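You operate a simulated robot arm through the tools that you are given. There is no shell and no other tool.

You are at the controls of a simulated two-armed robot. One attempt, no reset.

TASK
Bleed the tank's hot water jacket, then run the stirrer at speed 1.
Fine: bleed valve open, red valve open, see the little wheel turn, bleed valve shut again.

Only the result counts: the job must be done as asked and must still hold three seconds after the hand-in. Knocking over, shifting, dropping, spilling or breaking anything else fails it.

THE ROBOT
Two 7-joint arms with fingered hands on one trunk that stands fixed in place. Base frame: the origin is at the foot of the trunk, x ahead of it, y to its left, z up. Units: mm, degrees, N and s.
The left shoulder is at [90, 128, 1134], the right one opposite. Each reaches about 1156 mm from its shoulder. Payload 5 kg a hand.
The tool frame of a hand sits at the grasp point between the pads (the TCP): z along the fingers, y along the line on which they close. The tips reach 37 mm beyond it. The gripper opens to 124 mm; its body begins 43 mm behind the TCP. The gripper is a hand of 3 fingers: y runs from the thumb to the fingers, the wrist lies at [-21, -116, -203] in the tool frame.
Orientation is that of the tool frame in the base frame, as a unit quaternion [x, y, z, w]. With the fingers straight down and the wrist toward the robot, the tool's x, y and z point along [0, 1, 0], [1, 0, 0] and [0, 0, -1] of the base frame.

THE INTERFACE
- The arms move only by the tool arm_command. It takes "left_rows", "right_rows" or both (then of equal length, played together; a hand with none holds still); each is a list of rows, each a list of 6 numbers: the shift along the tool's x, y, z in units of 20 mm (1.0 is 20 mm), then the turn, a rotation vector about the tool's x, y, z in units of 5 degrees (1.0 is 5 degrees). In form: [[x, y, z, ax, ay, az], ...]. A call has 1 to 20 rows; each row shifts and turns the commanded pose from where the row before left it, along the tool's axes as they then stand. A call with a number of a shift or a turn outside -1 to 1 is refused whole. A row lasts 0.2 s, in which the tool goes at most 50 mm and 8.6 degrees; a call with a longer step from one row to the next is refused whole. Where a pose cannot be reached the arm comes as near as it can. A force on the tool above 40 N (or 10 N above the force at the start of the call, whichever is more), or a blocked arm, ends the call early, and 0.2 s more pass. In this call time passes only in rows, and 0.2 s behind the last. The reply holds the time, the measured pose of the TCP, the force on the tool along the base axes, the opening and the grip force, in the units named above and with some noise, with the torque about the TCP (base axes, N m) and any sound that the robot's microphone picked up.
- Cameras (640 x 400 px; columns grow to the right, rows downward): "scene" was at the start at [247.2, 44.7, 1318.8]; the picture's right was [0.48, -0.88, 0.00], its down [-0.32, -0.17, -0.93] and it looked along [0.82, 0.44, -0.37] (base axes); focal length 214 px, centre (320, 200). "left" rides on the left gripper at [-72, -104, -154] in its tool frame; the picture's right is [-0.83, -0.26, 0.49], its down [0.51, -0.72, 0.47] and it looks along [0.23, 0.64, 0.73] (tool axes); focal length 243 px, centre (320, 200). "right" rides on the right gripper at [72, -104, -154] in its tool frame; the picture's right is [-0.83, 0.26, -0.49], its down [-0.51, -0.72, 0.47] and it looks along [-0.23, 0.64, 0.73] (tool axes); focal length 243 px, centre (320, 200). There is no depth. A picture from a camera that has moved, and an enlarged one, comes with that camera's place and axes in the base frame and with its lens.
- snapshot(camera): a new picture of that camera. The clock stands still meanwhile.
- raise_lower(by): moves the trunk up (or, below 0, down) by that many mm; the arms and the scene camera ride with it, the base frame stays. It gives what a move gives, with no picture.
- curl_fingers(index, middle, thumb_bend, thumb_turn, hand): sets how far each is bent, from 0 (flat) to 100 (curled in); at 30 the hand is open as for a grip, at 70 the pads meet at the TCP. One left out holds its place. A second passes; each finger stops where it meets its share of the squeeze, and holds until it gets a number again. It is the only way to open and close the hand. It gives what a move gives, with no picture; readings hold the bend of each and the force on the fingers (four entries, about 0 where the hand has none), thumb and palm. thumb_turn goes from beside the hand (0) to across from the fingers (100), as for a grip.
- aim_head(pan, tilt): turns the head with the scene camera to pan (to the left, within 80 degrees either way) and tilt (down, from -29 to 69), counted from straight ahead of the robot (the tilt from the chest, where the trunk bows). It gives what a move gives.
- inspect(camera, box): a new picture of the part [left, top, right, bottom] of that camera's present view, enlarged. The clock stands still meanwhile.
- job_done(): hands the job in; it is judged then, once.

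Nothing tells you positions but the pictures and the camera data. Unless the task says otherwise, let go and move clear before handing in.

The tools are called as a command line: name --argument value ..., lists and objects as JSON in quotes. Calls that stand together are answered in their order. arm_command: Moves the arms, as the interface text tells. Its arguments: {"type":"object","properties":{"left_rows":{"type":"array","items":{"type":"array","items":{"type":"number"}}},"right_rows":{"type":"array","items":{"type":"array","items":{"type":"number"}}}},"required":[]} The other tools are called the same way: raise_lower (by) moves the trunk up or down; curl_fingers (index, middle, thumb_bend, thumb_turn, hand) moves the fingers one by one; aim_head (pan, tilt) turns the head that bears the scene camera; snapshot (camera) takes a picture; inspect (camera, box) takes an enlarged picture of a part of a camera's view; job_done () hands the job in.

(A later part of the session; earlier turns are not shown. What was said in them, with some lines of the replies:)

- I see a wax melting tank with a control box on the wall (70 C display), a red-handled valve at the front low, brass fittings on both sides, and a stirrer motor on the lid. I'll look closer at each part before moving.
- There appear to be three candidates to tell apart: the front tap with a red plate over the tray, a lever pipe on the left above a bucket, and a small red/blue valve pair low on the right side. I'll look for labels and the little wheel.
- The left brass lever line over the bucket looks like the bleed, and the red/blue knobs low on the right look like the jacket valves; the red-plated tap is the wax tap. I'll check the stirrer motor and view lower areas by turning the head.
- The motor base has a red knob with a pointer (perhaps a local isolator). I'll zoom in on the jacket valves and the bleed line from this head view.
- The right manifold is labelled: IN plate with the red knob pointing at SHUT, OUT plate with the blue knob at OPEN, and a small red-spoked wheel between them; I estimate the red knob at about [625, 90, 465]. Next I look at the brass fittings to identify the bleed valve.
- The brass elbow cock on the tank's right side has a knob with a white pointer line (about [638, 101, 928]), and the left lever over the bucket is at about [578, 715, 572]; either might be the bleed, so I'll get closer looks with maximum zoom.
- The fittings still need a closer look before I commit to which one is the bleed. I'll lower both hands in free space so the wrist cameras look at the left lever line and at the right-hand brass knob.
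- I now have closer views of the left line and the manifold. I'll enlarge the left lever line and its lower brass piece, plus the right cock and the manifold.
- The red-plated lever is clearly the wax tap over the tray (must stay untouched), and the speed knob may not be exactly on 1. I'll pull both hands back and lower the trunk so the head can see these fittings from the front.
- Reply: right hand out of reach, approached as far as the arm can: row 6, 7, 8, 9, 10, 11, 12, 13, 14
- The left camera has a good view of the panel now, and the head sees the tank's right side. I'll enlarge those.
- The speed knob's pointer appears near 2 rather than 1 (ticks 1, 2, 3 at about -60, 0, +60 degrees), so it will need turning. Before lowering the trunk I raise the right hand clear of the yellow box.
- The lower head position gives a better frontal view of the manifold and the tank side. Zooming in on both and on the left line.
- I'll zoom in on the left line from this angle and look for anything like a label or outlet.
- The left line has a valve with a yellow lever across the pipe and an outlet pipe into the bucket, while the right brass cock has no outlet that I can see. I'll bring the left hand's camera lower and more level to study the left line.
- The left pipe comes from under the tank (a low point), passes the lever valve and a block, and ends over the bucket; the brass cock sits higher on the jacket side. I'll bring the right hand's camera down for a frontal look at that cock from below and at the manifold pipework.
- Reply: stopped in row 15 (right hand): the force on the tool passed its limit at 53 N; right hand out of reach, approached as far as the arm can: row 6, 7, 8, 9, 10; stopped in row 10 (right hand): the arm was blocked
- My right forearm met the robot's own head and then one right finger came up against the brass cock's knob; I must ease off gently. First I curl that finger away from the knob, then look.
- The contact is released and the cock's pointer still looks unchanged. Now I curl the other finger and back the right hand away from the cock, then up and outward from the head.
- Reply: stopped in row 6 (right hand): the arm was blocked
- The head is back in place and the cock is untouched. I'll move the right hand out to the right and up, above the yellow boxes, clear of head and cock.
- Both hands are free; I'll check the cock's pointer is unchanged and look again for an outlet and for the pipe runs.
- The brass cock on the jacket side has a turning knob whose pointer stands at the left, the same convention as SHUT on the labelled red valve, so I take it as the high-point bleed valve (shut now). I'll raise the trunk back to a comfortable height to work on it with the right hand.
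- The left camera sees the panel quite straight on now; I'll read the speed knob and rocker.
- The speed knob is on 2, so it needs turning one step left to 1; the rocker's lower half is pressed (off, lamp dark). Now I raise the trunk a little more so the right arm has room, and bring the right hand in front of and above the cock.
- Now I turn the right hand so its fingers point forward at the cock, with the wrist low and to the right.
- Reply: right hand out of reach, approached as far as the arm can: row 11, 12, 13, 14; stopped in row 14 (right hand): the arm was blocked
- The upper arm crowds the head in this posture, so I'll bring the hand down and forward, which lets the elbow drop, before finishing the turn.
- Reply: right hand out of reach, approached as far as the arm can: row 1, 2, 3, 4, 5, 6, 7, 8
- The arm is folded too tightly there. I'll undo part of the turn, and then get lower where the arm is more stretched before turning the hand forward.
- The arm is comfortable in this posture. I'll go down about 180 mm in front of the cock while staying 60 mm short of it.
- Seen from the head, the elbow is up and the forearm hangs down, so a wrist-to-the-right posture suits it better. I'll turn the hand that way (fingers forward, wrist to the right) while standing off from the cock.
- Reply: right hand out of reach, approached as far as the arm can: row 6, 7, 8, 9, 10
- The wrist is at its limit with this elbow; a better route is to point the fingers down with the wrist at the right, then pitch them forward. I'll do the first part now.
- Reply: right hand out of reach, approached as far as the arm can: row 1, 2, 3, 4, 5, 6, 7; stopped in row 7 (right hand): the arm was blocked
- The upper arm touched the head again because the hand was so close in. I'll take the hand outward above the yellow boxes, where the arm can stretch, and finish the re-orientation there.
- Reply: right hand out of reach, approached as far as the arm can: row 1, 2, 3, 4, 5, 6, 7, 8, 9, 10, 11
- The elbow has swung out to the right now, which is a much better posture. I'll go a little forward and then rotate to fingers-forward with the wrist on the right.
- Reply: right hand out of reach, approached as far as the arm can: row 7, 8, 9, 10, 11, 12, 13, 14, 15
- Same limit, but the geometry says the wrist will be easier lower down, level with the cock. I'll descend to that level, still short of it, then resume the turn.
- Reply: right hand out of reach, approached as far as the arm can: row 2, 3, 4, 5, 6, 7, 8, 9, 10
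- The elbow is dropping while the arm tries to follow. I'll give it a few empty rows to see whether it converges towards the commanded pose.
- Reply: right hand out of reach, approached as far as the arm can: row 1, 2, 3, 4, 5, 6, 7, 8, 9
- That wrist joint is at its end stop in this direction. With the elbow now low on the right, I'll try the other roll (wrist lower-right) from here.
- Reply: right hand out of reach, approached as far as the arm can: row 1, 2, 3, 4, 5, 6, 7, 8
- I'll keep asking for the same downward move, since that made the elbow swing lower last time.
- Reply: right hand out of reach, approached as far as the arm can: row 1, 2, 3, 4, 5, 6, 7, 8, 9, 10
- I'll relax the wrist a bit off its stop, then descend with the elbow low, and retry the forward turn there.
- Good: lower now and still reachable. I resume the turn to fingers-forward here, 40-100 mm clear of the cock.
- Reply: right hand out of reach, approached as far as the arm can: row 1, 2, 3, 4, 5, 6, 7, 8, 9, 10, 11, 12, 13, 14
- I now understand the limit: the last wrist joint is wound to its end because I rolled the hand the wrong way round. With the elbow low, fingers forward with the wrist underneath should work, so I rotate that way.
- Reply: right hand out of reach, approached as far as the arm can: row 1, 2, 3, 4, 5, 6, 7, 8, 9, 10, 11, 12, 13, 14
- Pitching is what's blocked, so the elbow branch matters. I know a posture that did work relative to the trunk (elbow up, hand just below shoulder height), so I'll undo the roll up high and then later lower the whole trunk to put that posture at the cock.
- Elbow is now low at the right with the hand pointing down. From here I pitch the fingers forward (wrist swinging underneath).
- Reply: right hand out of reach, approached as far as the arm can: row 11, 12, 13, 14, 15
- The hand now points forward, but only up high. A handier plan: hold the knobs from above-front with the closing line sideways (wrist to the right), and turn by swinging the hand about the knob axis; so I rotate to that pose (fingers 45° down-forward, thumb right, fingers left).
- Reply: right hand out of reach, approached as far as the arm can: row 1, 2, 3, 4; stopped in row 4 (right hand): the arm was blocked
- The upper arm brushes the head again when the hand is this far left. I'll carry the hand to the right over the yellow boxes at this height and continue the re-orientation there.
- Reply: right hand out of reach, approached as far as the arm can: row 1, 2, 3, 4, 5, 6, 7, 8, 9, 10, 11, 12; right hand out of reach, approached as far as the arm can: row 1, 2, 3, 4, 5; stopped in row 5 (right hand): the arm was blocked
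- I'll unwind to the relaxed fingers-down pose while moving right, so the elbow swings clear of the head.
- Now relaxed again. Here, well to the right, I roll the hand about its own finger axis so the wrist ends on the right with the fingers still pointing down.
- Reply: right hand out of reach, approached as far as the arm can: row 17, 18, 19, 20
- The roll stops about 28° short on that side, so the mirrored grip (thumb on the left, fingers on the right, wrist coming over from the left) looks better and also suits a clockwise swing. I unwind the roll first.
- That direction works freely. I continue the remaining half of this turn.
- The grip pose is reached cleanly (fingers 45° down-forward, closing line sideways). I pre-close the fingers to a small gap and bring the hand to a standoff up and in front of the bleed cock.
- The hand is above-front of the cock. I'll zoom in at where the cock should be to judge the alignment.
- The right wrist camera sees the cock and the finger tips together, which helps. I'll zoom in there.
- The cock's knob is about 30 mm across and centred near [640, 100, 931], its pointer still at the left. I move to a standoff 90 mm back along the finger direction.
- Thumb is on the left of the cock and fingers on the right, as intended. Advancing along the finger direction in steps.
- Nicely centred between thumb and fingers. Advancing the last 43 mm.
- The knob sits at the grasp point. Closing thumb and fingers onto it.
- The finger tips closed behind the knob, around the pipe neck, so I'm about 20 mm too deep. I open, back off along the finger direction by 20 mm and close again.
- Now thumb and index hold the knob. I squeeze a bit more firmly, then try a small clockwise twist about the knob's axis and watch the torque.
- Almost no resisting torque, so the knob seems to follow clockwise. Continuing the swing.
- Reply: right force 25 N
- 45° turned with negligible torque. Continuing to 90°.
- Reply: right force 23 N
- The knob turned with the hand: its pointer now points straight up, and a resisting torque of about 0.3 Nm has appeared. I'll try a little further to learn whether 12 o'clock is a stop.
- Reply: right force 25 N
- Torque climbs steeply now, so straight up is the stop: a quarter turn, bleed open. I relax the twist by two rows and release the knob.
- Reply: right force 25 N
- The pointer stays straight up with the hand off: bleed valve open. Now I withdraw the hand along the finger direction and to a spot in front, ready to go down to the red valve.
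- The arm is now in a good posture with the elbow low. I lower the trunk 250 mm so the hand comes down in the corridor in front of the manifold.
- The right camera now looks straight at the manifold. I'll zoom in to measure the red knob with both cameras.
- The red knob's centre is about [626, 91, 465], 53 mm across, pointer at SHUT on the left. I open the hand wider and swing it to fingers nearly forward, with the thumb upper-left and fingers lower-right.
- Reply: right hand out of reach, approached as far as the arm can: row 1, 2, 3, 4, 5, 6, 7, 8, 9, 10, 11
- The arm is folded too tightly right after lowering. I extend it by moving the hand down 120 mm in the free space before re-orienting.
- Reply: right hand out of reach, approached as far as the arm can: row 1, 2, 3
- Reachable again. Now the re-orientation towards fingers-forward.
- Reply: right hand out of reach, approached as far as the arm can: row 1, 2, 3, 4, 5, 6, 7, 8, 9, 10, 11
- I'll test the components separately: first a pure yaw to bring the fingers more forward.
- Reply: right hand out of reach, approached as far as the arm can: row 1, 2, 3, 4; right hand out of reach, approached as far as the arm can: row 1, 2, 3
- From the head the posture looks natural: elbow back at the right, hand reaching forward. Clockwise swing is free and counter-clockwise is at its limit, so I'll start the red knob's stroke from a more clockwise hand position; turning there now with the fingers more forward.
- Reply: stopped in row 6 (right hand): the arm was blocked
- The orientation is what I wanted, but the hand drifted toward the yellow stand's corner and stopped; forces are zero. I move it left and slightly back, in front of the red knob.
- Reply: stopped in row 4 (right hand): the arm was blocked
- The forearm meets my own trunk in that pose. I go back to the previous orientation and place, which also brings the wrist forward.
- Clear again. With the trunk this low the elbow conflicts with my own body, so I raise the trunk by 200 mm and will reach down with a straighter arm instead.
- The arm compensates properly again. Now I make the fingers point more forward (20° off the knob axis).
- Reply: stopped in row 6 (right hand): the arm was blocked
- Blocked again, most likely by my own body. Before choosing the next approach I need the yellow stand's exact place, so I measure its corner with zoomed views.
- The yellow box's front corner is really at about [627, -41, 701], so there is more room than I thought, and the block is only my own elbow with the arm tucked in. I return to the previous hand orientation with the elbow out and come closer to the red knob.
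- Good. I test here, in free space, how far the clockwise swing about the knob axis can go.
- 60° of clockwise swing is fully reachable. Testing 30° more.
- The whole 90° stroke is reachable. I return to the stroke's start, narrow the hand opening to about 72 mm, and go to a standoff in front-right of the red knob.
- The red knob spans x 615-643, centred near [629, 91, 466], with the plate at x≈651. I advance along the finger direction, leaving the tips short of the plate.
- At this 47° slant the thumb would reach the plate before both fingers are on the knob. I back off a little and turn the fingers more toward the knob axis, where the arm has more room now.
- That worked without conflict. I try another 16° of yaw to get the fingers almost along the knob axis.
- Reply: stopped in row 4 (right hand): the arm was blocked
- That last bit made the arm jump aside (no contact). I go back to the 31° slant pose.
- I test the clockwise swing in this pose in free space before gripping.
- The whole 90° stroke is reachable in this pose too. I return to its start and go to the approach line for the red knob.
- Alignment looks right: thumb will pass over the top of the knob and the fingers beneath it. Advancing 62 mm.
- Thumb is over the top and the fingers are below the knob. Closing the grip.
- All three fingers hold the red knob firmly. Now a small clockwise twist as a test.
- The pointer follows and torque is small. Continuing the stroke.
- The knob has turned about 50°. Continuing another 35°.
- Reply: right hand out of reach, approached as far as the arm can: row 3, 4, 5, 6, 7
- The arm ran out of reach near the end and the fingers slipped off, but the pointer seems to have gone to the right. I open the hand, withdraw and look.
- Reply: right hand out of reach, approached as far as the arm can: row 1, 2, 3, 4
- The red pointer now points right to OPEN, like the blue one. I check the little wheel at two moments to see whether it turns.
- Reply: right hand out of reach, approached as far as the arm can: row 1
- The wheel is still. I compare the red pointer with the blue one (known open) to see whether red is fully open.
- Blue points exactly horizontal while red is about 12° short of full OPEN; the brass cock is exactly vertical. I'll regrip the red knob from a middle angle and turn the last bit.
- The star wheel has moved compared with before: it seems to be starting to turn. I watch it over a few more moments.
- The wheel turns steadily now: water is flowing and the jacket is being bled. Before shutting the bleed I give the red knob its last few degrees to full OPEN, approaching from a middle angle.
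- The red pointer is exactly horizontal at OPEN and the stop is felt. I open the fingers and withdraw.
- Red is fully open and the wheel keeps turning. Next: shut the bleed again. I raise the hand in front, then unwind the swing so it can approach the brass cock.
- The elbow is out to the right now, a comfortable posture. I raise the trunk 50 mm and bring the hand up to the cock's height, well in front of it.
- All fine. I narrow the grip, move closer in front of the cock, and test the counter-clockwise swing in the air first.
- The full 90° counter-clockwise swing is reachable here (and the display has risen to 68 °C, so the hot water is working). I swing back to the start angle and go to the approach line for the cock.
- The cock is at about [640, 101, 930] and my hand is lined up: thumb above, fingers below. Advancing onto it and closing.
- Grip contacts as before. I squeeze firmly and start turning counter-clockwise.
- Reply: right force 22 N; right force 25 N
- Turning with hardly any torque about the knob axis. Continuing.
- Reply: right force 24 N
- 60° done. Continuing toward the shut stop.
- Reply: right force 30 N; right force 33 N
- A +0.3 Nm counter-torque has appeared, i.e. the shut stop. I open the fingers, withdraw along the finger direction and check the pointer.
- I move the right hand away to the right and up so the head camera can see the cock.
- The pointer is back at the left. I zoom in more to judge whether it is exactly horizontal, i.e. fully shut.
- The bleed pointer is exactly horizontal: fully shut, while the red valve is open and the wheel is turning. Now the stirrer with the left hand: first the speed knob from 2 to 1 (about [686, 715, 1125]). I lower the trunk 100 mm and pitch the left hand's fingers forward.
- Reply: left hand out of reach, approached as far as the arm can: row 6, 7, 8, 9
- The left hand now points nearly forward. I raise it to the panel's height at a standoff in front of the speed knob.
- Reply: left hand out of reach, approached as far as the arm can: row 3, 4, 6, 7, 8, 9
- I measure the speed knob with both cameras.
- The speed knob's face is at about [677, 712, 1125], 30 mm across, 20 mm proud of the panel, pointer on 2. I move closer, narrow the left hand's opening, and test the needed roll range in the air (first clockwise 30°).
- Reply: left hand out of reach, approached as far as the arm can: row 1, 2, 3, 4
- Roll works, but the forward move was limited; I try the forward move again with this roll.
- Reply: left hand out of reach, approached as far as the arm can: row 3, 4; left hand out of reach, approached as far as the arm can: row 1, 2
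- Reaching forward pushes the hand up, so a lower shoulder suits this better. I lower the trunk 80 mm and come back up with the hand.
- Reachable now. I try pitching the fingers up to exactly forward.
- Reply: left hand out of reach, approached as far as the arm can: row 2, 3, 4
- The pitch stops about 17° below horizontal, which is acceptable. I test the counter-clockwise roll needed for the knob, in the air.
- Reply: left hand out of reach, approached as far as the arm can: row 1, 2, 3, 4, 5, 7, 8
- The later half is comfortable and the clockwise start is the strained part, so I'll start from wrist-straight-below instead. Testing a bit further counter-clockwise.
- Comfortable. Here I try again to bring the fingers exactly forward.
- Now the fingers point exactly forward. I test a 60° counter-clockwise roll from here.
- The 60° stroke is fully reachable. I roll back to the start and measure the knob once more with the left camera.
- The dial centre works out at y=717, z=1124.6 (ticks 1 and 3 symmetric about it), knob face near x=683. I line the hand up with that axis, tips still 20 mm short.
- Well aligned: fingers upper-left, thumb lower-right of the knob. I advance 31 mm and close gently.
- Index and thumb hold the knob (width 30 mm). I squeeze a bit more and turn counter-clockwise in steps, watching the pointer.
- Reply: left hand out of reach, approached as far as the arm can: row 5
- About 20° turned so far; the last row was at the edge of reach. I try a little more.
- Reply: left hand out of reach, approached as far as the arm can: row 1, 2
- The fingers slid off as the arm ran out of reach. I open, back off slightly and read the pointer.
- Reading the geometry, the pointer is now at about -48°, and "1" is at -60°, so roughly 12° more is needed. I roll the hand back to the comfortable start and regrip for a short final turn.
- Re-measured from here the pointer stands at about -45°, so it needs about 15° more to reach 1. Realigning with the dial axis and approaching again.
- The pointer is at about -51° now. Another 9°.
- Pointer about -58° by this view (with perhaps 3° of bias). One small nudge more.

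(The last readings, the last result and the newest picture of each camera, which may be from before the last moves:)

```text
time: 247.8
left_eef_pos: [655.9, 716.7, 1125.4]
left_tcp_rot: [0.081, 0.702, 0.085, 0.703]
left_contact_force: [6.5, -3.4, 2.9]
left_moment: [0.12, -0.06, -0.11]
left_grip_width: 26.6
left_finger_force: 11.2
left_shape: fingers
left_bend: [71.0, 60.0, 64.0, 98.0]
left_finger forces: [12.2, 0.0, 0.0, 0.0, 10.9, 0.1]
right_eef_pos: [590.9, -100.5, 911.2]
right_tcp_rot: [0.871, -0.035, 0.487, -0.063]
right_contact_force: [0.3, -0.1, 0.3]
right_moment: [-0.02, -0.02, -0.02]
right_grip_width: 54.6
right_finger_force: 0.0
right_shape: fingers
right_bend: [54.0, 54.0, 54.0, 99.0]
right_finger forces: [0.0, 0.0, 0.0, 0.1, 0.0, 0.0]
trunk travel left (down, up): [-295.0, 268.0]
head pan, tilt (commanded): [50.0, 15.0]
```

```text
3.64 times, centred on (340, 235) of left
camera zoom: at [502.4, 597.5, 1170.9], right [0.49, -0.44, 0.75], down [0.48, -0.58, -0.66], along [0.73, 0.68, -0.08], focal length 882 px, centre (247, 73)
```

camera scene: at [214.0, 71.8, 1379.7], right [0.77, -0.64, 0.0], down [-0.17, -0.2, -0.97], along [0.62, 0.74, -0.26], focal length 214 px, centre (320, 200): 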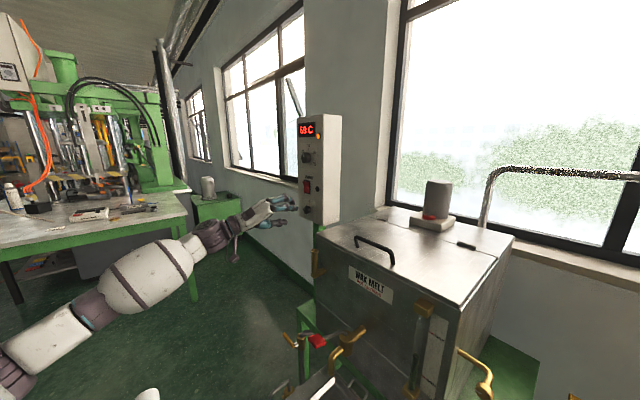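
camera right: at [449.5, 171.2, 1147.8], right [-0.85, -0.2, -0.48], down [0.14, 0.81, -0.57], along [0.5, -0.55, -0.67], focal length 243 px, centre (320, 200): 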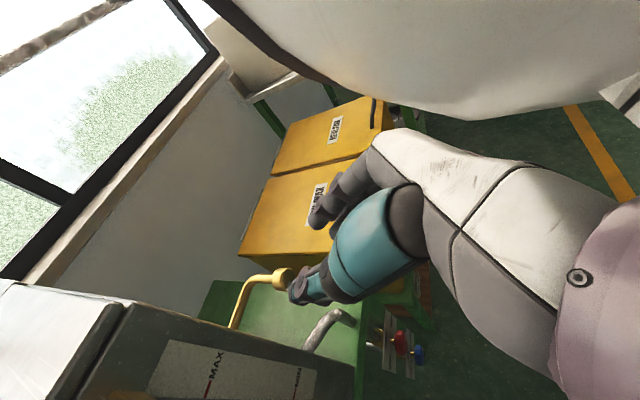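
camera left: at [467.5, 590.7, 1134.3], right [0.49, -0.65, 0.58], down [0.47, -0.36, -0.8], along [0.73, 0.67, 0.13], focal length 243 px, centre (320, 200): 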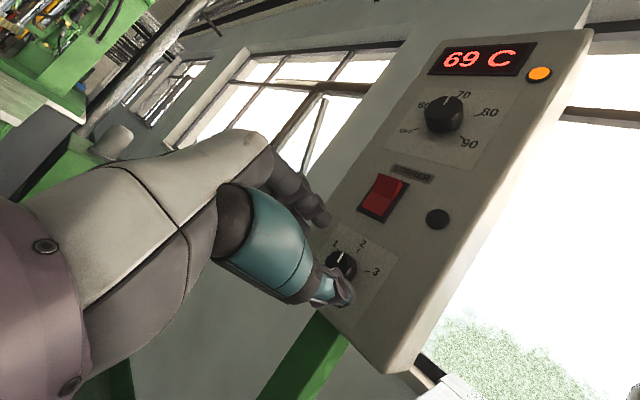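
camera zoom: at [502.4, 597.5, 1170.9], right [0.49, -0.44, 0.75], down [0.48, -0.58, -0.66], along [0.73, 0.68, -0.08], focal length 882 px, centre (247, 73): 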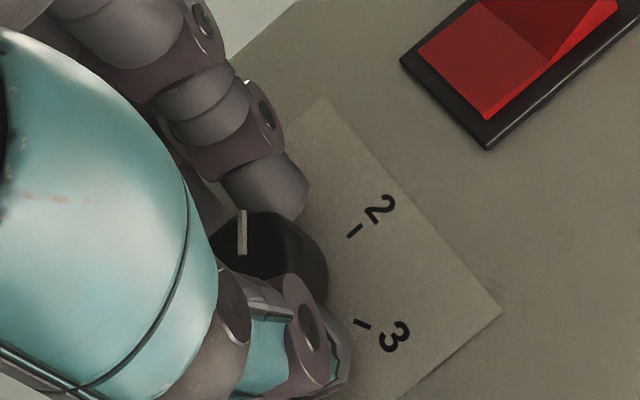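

The torque is rising while the pointer stopped following: the knob is at its end stop, position 1. I release and back off to verify.

curl_fingers --hand "left" --index 53 --middle 53 --thumb_bend 53

arm_command --left_rows '[[0, 0, -0.9, 0, 0, 0], [0, 0, -0.9, 0, 0, 0], [0, 0, -0.9, 0, 0, 0], [0, 0, -0.9, 0, 0, 0]]'

snapshot --camera "left"

inspect --camera "left" --box '[320, 180, 440, 290]'

inspect --camera "scene" --box '[285, 140, 345, 205]'

```text
time: 248.8
left_eef_pos: [655.4, 716.4, 1125.2]
left_tcp_rot: [0.08, 0.702, 0.085, 0.702]
left_contact_force: [0.0, 0.0, 0.0]
left_moment: [0.01, 0.0, 0.0]
left_grip_width: 57.8
left_finger_force: 0.0
left_shape: fingers
left_bend: [53.0, 53.0, 53.0, 98.0]
left_finger forces: [0.1, 0.0, 0.1, 0.1, 0.0, 0.1]
right_eef_pos: [592.0, -100.4, 911.6]
right_tcp_rot: [0.871, -0.035, 0.486, -0.063]
right_contact_force: [-0.7, -0.2, -0.1]
right_moment: [0.0, -0.01, 0.0]
right_grip_width: 54.7
right_finger_force: 0.0
right_shape: fingers
right_bend: [54.0, 54.0, 54.0, 99.0]
right_finger forces: [0.0, 0.0, 0.0, 0.0, 0.0, 0.1]
trunk travel left (down, up): [-295.0, 268.0]
head pan, tilt (commanded): [50.0, 15.0]
```

```text
time: 249.8
left_eef_pos: [582.4, 716.1, 1126.2]
left_tcp_rot: [0.079, 0.703, 0.085, 0.702]
left_contact_force: [-0.5, -0.6, 0.7]
left_moment: [-0.01, 0.01, 0.02]
left_grip_width: 57.8
left_finger_force: 0.1
left_shape: fingers
left_bend: [53.0, 53.0, 53.0, 98.0]
left_finger forces: [0.0, 0.0, 0.0, 0.0, 0.0, 0.0]
right_eef_pos: [589.6, -99.7, 910.8]
right_tcp_rot: [0.871, -0.035, 0.487, -0.063]
right_contact_force: [-0.5, -0.4, -0.1]
right_moment: [0.01, 0.03, 0.01]
right_grip_width: 54.9
right_finger_force: 0.1
right_shape: fingers
right_bend: [54.0, 54.0, 54.0, 99.0]
right_finger forces: [0.0, 0.1, 0.0, 0.0, 0.0, 0.0]
trunk travel left (down, up): [-295.0, 268.0]
head pan, tilt (commanded): [50.0, 15.0]
```

```text
taken
camera left: at [428.9, 597.5, 1171.1], right [0.49, -0.44, 0.75], down [0.48, -0.58, -0.66], along [0.73, 0.68, -0.08], focal length 243 px, centre (320, 200)
```

left: 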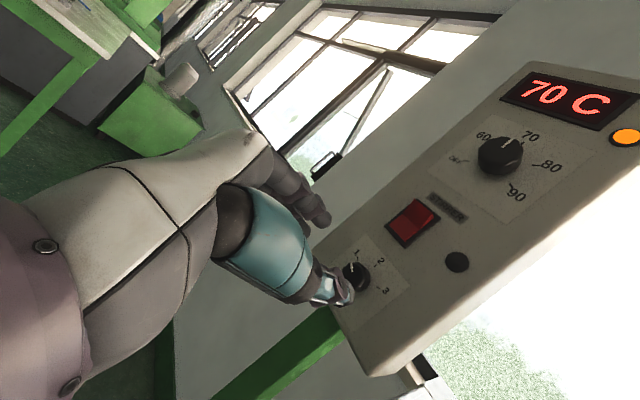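

```text
3.64 times, centred on (380, 235) of left
camera zoom: at [428.9, 597.5, 1171.1], right [0.49, -0.44, 0.75], down [0.48, -0.58, -0.66], along [0.73, 0.68, -0.08], focal length 882 px, centre (102, 73)
```

zoom: 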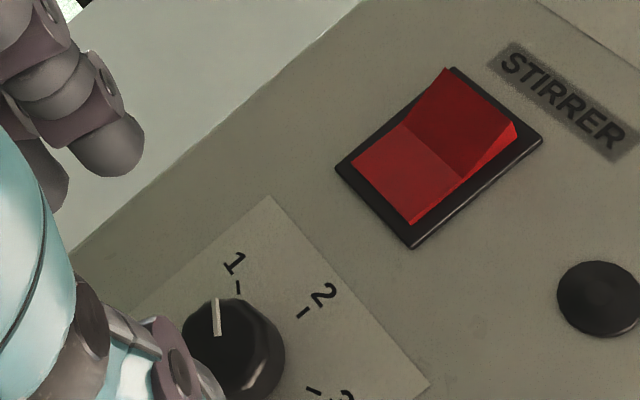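

```text
6.15 times, centred on (315, 172) of scene
camera zoom: at [232.1, 71.4, 1299.5], right [0.77, -0.64, 0.0], down [-0.17, -0.2, -0.97], along [0.62, 0.74, -0.26], focal length 1320 px, centre (351, 369)
```

zoom: 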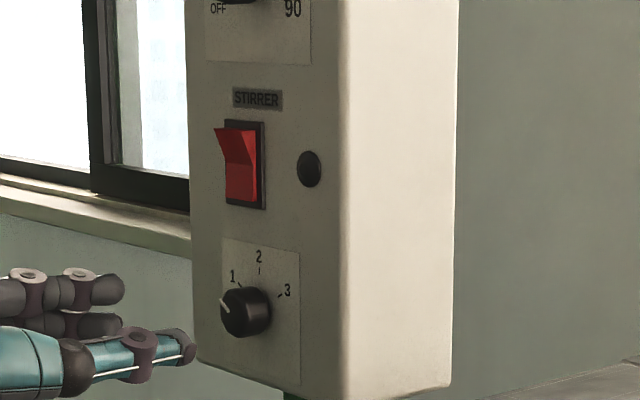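

The pointer sits at 1 (and the display reads 70 °C). Now the rocker: its top half stands out around [688, 729, 1228]. I close the left fingers into a blunt tip and raise the trunk so the hand comes level with it.

curl_fingers --hand "left" --index 70 --middle 70 --thumb_bend 70

raise_lower --by 105

snapshot --camera "left"

inspect --camera "scene" --box '[260, 140, 350, 230]'

```text
time: 250.8
left_eef_pos: [582.1, 717.5, 1124.9]
left_tcp_rot: [0.08, 0.702, 0.085, 0.702]
left_contact_force: [0.3, 0.3, -0.2]
left_moment: [-0.02, 0.02, -0.02]
left_grip_width: 7.0
left_finger_force: 0.1
left_shape: fingers
left_bend: [70.0, 70.0, 70.0, 98.0]
left_finger forces: [0.0, 0.0, 0.0, 0.0, 0.0, 0.0]
right_eef_pos: [590.6, -101.3, 911.5]
right_tcp_rot: [0.871, -0.035, 0.486, -0.062]
right_contact_force: [0.2, 0.1, -0.1]
right_moment: [0.0, -0.03, 0.0]
right_grip_width: 54.8
right_finger_force: 0.1
right_shape: fingers
right_bend: [54.0, 54.0, 54.0, 99.0]
right_finger forces: [0.0, 0.0, 0.1, 0.0, 0.0, 0.0]
trunk travel left (down, up): [-295.0, 268.0]
head pan, tilt (commanded): [50.0, 15.0]
```

```text
time: 252.2
left_eef_pos: [584.2, 717.7, 1229.5]
left_tcp_rot: [0.08, 0.701, 0.085, 0.703]
left_contact_force: [-0.2, 0.2, -1.2]
left_moment: [-0.02, -0.04, 0.03]
left_grip_width: 7.2
left_finger_force: 0.0
left_shape: fingers
left_bend: [70.0, 70.0, 70.0, 98.0]
left_finger forces: [0.1, 0.0, 0.1, 0.0, 0.0, 0.0]
right_eef_pos: [589.9, -99.5, 1015.9]
right_tcp_rot: [0.871, -0.034, 0.486, -0.063]
right_contact_force: [-0.2, 0.2, 0.4]
right_moment: [-0.02, -0.02, 0.0]
right_grip_width: 54.6
right_finger_force: 0.1
right_shape: fingers
right_bend: [54.0, 54.0, 54.0, 99.0]
right_finger forces: [0.1, 0.1, 0.0, 0.0, 0.1, 0.0]
trunk travel left (down, up): [-400.0, 163.0]
head pan, tilt (commanded): [50.0, 15.0]
```

```text
taken
camera left: at [430.5, 598.3, 1274.8], right [0.49, -0.44, 0.75], down [0.48, -0.58, -0.66], along [0.73, 0.68, -0.08], focal length 243 px, centre (320, 200)
```

left: 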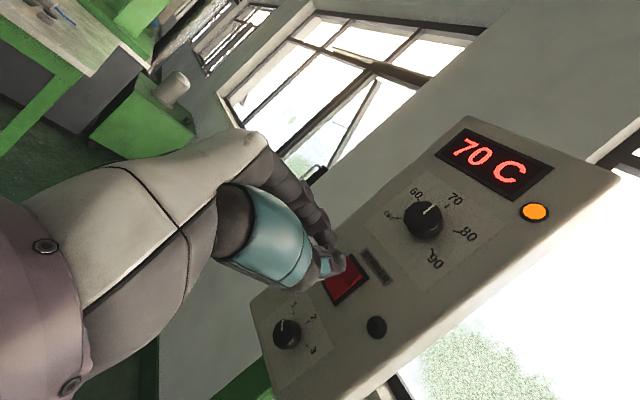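

```text
4.44 times, centred on (305, 185) of scene
camera zoom: at [207.6, 72.1, 1405.7], right [0.77, -0.64, 0.0], down [-0.17, -0.2, -0.97], along [0.62, 0.74, -0.26], focal length 953 px, centre (387, 267)
```

zoom: 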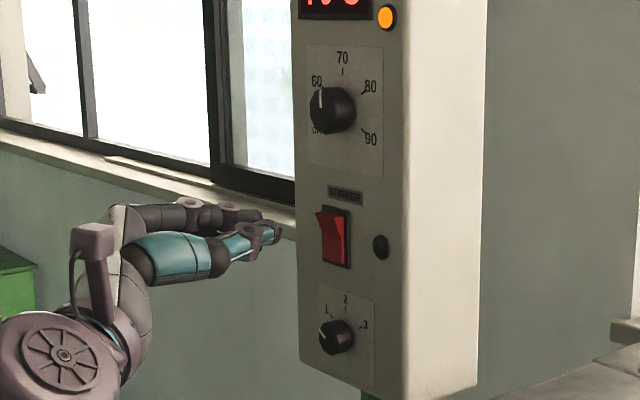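

Level with the rocker's upper half. I shift 11 mm left and approach to just short of it.

arm_command --left_rows '[[0.042, 0.18, 0.75, 0, 0, 0], [0.042, 0.18, 0.75, 0, 0, 0], [0.042, 0.18, 0.75, 0, 0, 0]]'

inspect --camera "scene" --box '[280, 160, 340, 215]'

inspect --camera "left" --box '[270, 200, 410, 330]'

```text
time: 253.0
left_eef_pos: [629.4, 728.9, 1229.2]
left_tcp_rot: [0.08, 0.702, 0.085, 0.702]
left_contact_force: [0.8, 0.1, -0.8]
left_moment: [0.01, -0.02, 0.02]
left_grip_width: 7.1
left_finger_force: 0.0
left_shape: fingers
left_bend: [70.0, 70.0, 70.0, 98.0]
left_finger forces: [0.0, 0.1, 0.0, 0.0, 0.1, 0.1]
right_eef_pos: [590.6, -100.6, 1015.5]
right_tcp_rot: [0.871, -0.035, 0.487, -0.062]
right_contact_force: [-0.1, 0.1, -0.1]
right_moment: [0.01, 0.06, -0.01]
right_grip_width: 54.7
right_finger_force: 0.0
right_shape: fingers
right_bend: [54.0, 54.0, 54.0, 99.0]
right_finger forces: [0.0, 0.1, 0.0, 0.0, 0.0, 0.0]
trunk travel left (down, up): [-400.0, 163.0]
head pan, tilt (commanded): [50.0, 15.0]
```

```text
7.27 times, centred on (310, 188) of scene
camera zoom: at [207.7, 72.5, 1405.7], right [0.77, -0.64, 0.0], down [-0.17, -0.2, -0.97], along [0.62, 0.74, -0.26], focal length 1560 px, centre (393, 291)
```

zoom: 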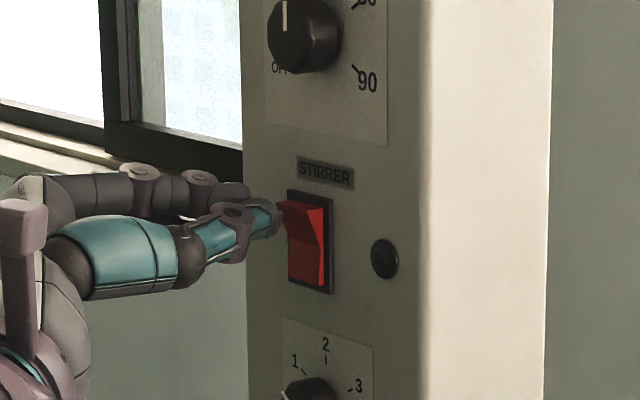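

```text
3.08 times, centred on (340, 265) of left
camera zoom: at [475.6, 610.1, 1274.3], right [0.49, -0.44, 0.75], down [0.48, -0.58, -0.66], along [0.73, 0.68, -0.08], focal length 746 px, centre (258, 0)
```

zoom: 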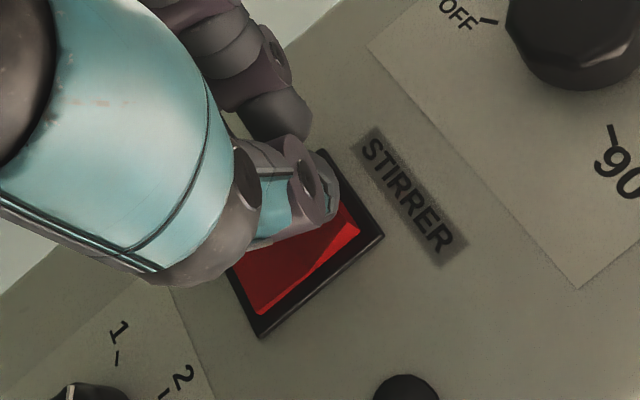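

The tip is right at the rocker's top half. I press in.

arm_command --left_rows '[[0, 0, 0.4, 0, 0, 0], [0, 0, 0.4, 0, 0, 0]]'

inspect --camera "scene" --box '[280, 160, 340, 215]'

```text
time: 253.6
left_eef_pos: [645.4, 730.0, 1229.4]
left_tcp_rot: [0.08, 0.703, 0.085, 0.702]
left_contact_force: [0.3, -0.4, 0.8]
left_moment: [0.0, -0.05, 0.01]
left_grip_width: 7.1
left_finger_force: 0.0
left_shape: fingers
left_bend: [70.0, 70.0, 70.0, 98.0]
left_finger forces: [0.0, 0.1, 0.1, 0.0, 0.0, 0.0]
right_eef_pos: [590.8, -99.9, 1016.4]
right_tcp_rot: [0.871, -0.035, 0.486, -0.062]
right_contact_force: [-0.5, -0.6, -0.2]
right_moment: [-0.02, 0.01, -0.01]
right_grip_width: 55.0
right_finger_force: 0.1
right_shape: fingers
right_bend: [54.0, 54.0, 54.0, 99.0]
right_finger forces: [0.1, 0.1, 0.0, 0.0, 0.1, 0.1]
trunk travel left (down, up): [-400.0, 163.0]
head pan, tilt (commanded): [50.0, 15.0]
```

```text
7.27 times, centred on (310, 188) of scene
camera zoom: at [207.6, 72.5, 1405.7], right [0.77, -0.64, 0.0], down [-0.17, -0.2, -0.97], along [0.62, 0.74, -0.26], focal length 1560 px, centre (393, 291)
```

zoom: 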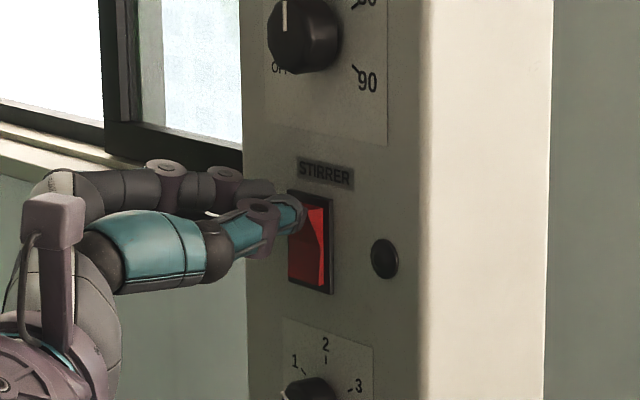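

arm_command --left_rows '[[0, 0, 0.3, 0, 0, 0], [0, 0, 0.3, 0, 0, 0]]'

inspect --camera "scene" --box '[280, 160, 340, 215]'

```text
time: 254.2
left_eef_pos: [655.5, 728.9, 1231.5]
left_tcp_rot: [0.08, 0.702, 0.084, 0.703]
left_contact_force: [-3.5, -1.6, 0.1]
left_moment: [0.0, 0.01, -0.13]
left_grip_width: 7.4
left_finger_force: 1.6
left_shape: fingers
left_bend: [70.0, 70.0, 70.0, 97.0]
left_finger forces: [0.1, 0.0, 0.1, 0.1, 3.4, 0.0]
right_eef_pos: [589.8, -100.4, 1016.5]
right_tcp_rot: [0.871, -0.035, 0.486, -0.063]
right_contact_force: [0.7, 0.0, -0.9]
right_moment: [0.0, -0.01, -0.02]
right_grip_width: 54.8
right_finger_force: 0.0
right_shape: fingers
right_bend: [54.0, 54.0, 54.0, 99.0]
right_finger forces: [0.0, 0.0, 0.0, 0.1, 0.0, 0.1]
trunk travel left (down, up): [-400.0, 163.0]
head pan, tilt (commanded): [50.0, 15.0]
```

```text
7.27 times, centred on (310, 188) of scene
camera zoom: at [205.8, 71.9, 1406.0], right [0.77, -0.64, 0.0], down [-0.17, -0.2, -0.97], along [0.62, 0.74, -0.26], focal length 1560 px, centre (393, 291)
```

zoom: 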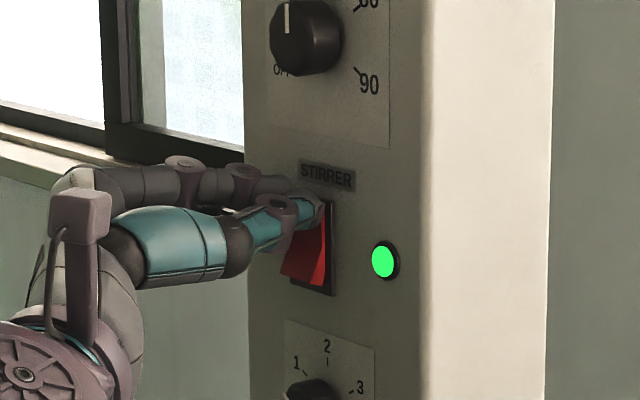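

The rocker flipped and the green lamp is lit. I pull the left hand straight back and check everything.

arm_command --left_rows '[[0, 0, -0.8, 0, 0, 0], [0, 0, -0.8, 0, 0, 0], [0, 0, -0.8, 0, 0, 0], [0, 0, -0.8, 0, 0, 0], [0, 0, -0.8, 0, 0, 0], [0, 0, -0.8, 0, 0, 0]]'

snapshot --camera "scene"

inspect --camera "scene" --box '[280, 150, 350, 230]'

inspect --camera "left" --box '[250, 250, 400, 400]'

inspect --camera "scene" --box '[400, 160, 480, 260]'

```text
time: 255.6
left_eef_pos: [559.2, 728.1, 1231.3]
left_tcp_rot: [0.08, 0.702, 0.086, 0.702]
left_contact_force: [0.4, -0.4, -0.3]
left_moment: [0.0, 0.01, 0.01]
left_grip_width: 6.9
left_finger_force: 0.0
left_shape: fingers
left_bend: [70.0, 70.0, 70.0, 97.0]
left_finger forces: [0.0, 0.1, 0.0, 0.1, 0.0, 0.0]
right_eef_pos: [590.0, -100.5, 1015.6]
right_tcp_rot: [0.871, -0.035, 0.486, -0.063]
right_contact_force: [-0.1, 0.3, -0.3]
right_moment: [-0.01, 0.02, -0.04]
right_grip_width: 54.8
right_finger_force: 0.2
right_shape: fingers
right_bend: [54.0, 54.0, 54.0, 99.0]
right_finger forces: [0.0, 0.1, 0.0, 0.0, 0.1, 0.0]
trunk travel left (down, up): [-400.0, 163.0]
head pan, tilt (commanded): [50.0, 15.0]
```

```text
taken
camera scene: at [206.4, 71.6, 1406.0], right [0.77, -0.64, 0.0], down [-0.17, -0.2, -0.97], along [0.62, 0.74, -0.26], focal length 214 px, centre (320, 200)
```

scene: 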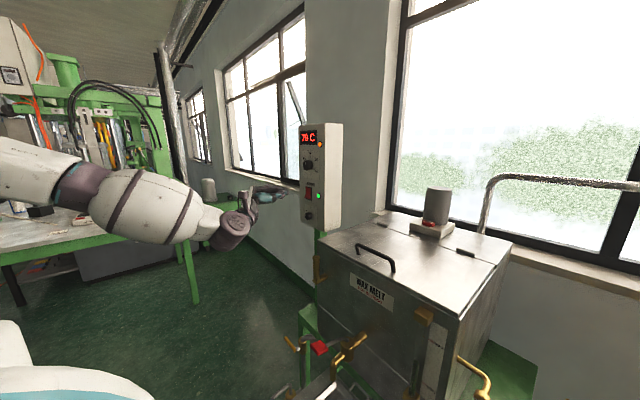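

```text
5.00 times, centred on (315, 190) of scene
camera zoom: at [206.4, 71.6, 1406.0], right [0.77, -0.64, 0.0], down [-0.17, -0.2, -0.97], along [0.62, 0.74, -0.26], focal length 1072 px, centre (345, 250)
```

zoom: 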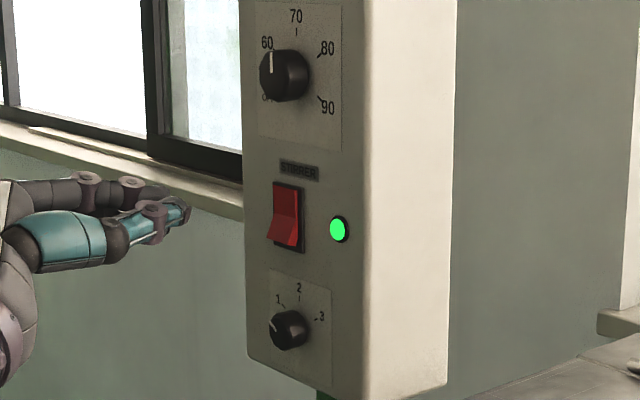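

```text
2.67 times, centred on (325, 325) of left
camera zoom: at [406.0, 608.4, 1276.5], right [0.49, -0.44, 0.75], down [0.48, -0.58, -0.66], along [0.73, 0.68, -0.08], focal length 647 px, centre (307, -133)
```

zoom: 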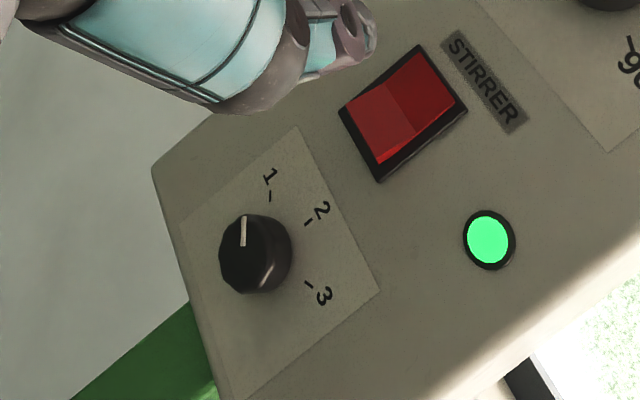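

```text
4.00 times, centred on (440, 210) of scene
camera zoom: at [206.4, 71.6, 1406.0], right [0.77, -0.64, 0.0], down [-0.17, -0.2, -0.97], along [0.62, 0.74, -0.26], focal length 858 px, centre (-160, 160)
```

zoom: 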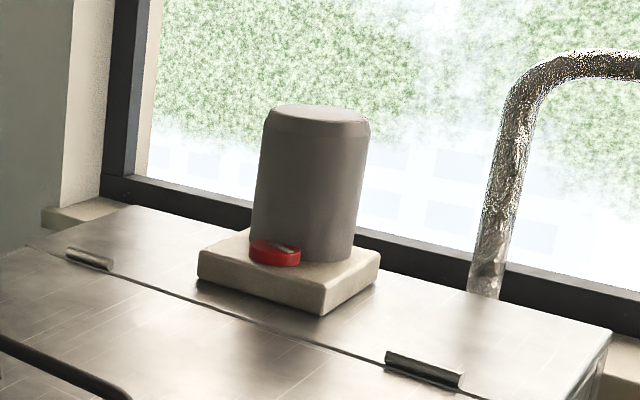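

Green lamp on, speed at 1. I check that the stirrer's red disc on the motor turns, and recheck the wheel and the valves.

arm_command --left_rows '[[0, 0, -0.5, 0, 0, 0]]'

inspect --camera "scene" --box '[400, 160, 480, 260]'

aim_head --pan 10 --tilt 45

snapshot --camera "scene"

```text
time: 256.0
left_eef_pos: [550.1, 727.2, 1231.4]
left_tcp_rot: [0.08, 0.701, 0.085, 0.703]
left_contact_force: [-0.6, 0.9, -0.3]
left_moment: [-0.01, 0.01, 0.01]
left_grip_width: 7.0
left_finger_force: 0.0
left_shape: fingers
left_bend: [70.0, 70.0, 70.0, 97.0]
left_finger forces: [0.0, 0.0, 0.0, 0.1, 0.1, 0.0]
right_eef_pos: [588.9, -101.3, 1015.9]
right_tcp_rot: [0.87, -0.035, 0.487, -0.063]
right_contact_force: [-0.1, 0.3, 0.1]
right_moment: [-0.01, 0.03, -0.03]
right_grip_width: 54.5
right_finger_force: 0.1
right_shape: fingers
right_bend: [54.0, 54.0, 54.0, 99.0]
right_finger forces: [0.0, 0.0, 0.0, 0.0, 0.0, 0.0]
trunk travel left (down, up): [-400.0, 163.0]
head pan, tilt (commanded): [50.0, 15.0]
```

```text
4.00 times, centred on (440, 210) of scene
camera zoom: at [206.2, 71.6, 1406.0], right [0.77, -0.64, 0.0], down [-0.17, -0.2, -0.97], along [0.62, 0.74, -0.26], focal length 858 px, centre (-160, 160)
```

zoom: 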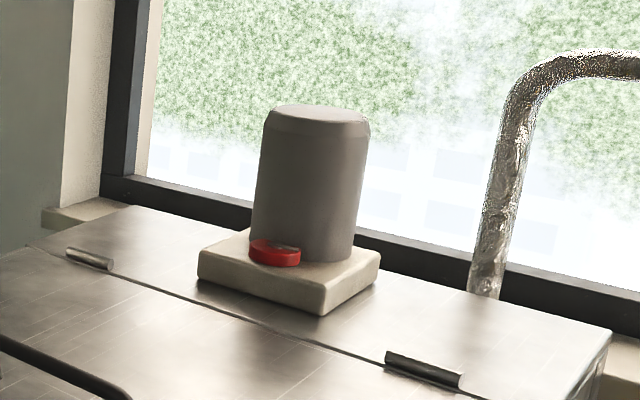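

```text
time: 257.1
left_eef_pos: [549.8, 727.2, 1228.6]
left_tcp_rot: [0.08, 0.702, 0.085, 0.702]
left_contact_force: [-0.5, 0.8, 0.6]
left_moment: [0.03, 0.0, 0.03]
left_grip_width: 7.0
left_finger_force: 0.1
left_shape: fingers
left_bend: [70.0, 70.0, 70.0, 97.0]
left_finger forces: [0.0, 0.0, 0.0, 0.0, 0.1, 0.0]
right_eef_pos: [589.8, -101.0, 1017.5]
right_tcp_rot: [0.87, -0.035, 0.487, -0.062]
right_contact_force: [0.4, -0.3, -0.7]
right_moment: [0.01, -0.02, 0.02]
right_grip_width: 55.0
right_finger_force: 0.1
right_shape: fingers
right_bend: [54.0, 54.0, 54.0, 99.0]
right_finger forces: [0.0, 0.1, 0.1, 0.0, 0.0, 0.0]
trunk travel left (down, up): [-400.0, 163.0]
head pan, tilt (commanded): [10.0, 45.0]
```

```text
taken
camera scene: at [227.0, 14.6, 1359.1], right [0.17, -0.98, 0.0], down [-0.7, -0.12, -0.71], along [0.7, 0.12, -0.71], focal length 214 px, centre (320, 200)
```

scene: 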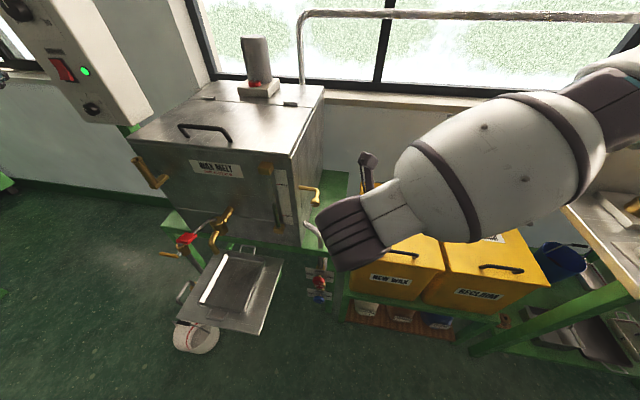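

The stirrer disc is turning. Last look at the valves and the wheel.

inspect --camera "scene" --box '[300, 265, 340, 305]'

inspect --camera "scene" --box '[295, 180, 325, 210]'

arm_command --left_rows '[[0, 0, -0.5, 0, 0, 0], [0, 0, -0.5, 0, 0, 0]]'

inspect --camera "scene" --box '[300, 265, 340, 305]'

inspect --camera "scene" --box '[140, 180, 300, 360]'

inspect --camera "scene" --box '[230, 70, 290, 105]'

```text
10.00 times, centred on (320, 285) of scene
camera zoom: at [227.0, 14.6, 1359.1], right [0.17, -0.98, 0.0], down [-0.7, -0.12, -0.71], along [0.7, 0.12, -0.71], focal length 2145 px, centre (320, -650)
```

zoom: 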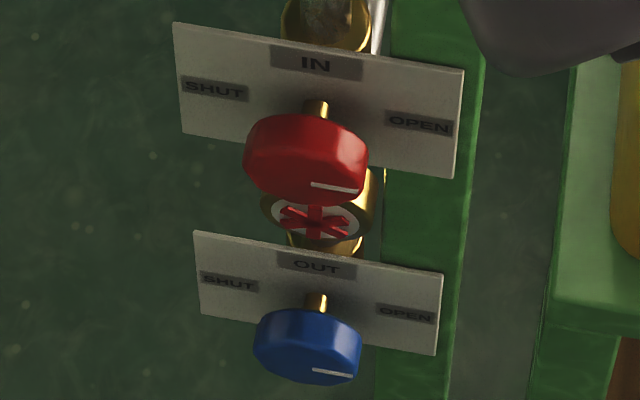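

```text
13.33 times, centred on (310, 195) of scene
camera zoom: at [227.0, 14.6, 1359.1], right [0.17, -0.98, 0.0], down [-0.7, -0.12, -0.71], along [0.7, 0.12, -0.71], focal length 2860 px, centre (453, 267)
```

zoom: 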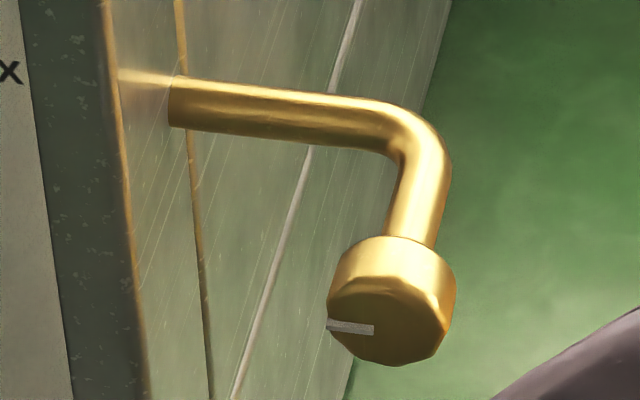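

```text
time: 257.7
left_eef_pos: [528.3, 728.4, 1229.6]
left_tcp_rot: [0.08, 0.702, 0.085, 0.703]
left_contact_force: [0.2, 0.5, 0.4]
left_moment: [0.03, 0.01, 0.02]
left_grip_width: 7.1
left_finger_force: 0.1
left_shape: fingers
left_bend: [70.0, 70.0, 70.0, 97.0]
left_finger forces: [0.0, 0.0, 0.0, 0.0, 0.1, 0.1]
right_eef_pos: [590.3, -100.5, 1015.8]
right_tcp_rot: [0.87, -0.035, 0.487, -0.062]
right_contact_force: [0.2, 0.6, 0.2]
right_moment: [0.01, -0.02, -0.02]
right_grip_width: 55.0
right_finger_force: 0.0
right_shape: fingers
right_bend: [54.0, 54.0, 54.0, 99.0]
right_finger forces: [0.1, 0.0, 0.0, 0.0, 0.0, 0.0]
trunk travel left (down, up): [-400.0, 163.0]
head pan, tilt (commanded): [10.0, 45.0]
```

```text
10.00 times, centred on (320, 285) of scene
camera zoom: at [226.6, 14.3, 1359.1], right [0.17, -0.98, 0.0], down [-0.7, -0.12, -0.71], along [0.7, 0.12, -0.71], focal length 2145 px, centre (320, -650)
```

zoom: 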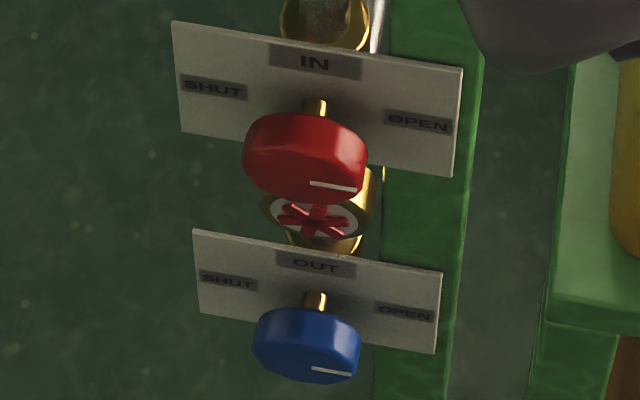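

```text
2.22 times, centred on (220, 270) of scene
camera zoom: at [226.6, 14.3, 1359.1], right [0.17, -0.98, 0.0], down [-0.7, -0.12, -0.71], along [0.7, 0.12, -0.71], focal length 477 px, centre (542, 44)
```

zoom: 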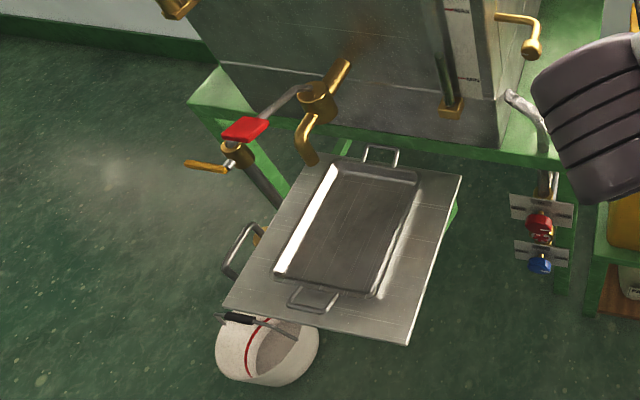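

```text
10.67 times, centred on (260, 88) of scene
camera zoom: at [226.6, 14.3, 1359.1], right [0.17, -0.98, 0.0], down [-0.7, -0.12, -0.71], along [0.7, 0.12, -0.71], focal length 2288 px, centre (960, 1400)
```

zoom: 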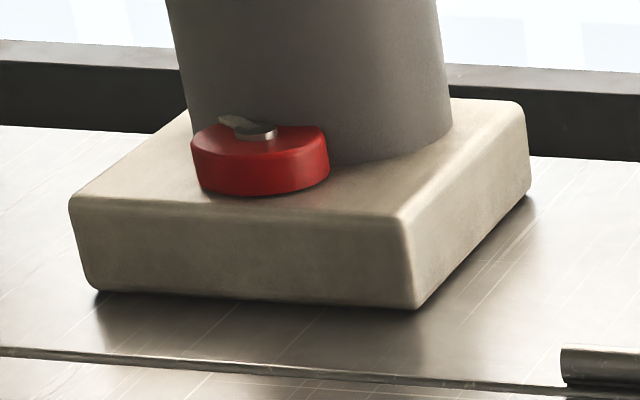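

Everything checks out:
- **Bleed valve:** pointer level at the left, so it is shut.
- **Red valve:** fully OPEN, and the little wheel is turning.
- **Stirrer:** switch on, green lamp lit, disc turning, speed knob at 1.

Both hands are clear and nothing else has been moved, so I hand the job in.

job_done

```text
The job is handed in.
```

The jacket is bled, and the stirrer is running at speed 1. Nothing went wrong at hand-in, but no verdict on the job came back.

- **Bleed:** I opened the brass cock on the tank's right side, then turned the red valve fully to OPEN. The little wheel started turning a few seconds later. I then shut the cock, and its pointer is back where it started.
- **Which valve is the bleed:** nothing on the cock says "bleed". I took it to be the bleed valve because it sits high on the jacket and its pointer started on the same side as SHUT on the red valve. The wheel turning fits that, but the outlet valve was open too, so it isn't proof. I never touched the yellow lever over the bucket.
- **Stirrer:** the speed knob was on 2, so I turned it down to 1 and switched the stirrer on. The green lamp is lit, and the disc on the motor is turning.
- **Contacts on the way:** early on, one right finger pressed against the brass cock, and its pointer looked unchanged afterwards. My arm also bumped my own head a few times. I saw nothing knocked over, shifted or spilled.

The tank display fell to 67 °C during the work and was back at 70 °C once the hot water was flowing. I left the heat dial alone.
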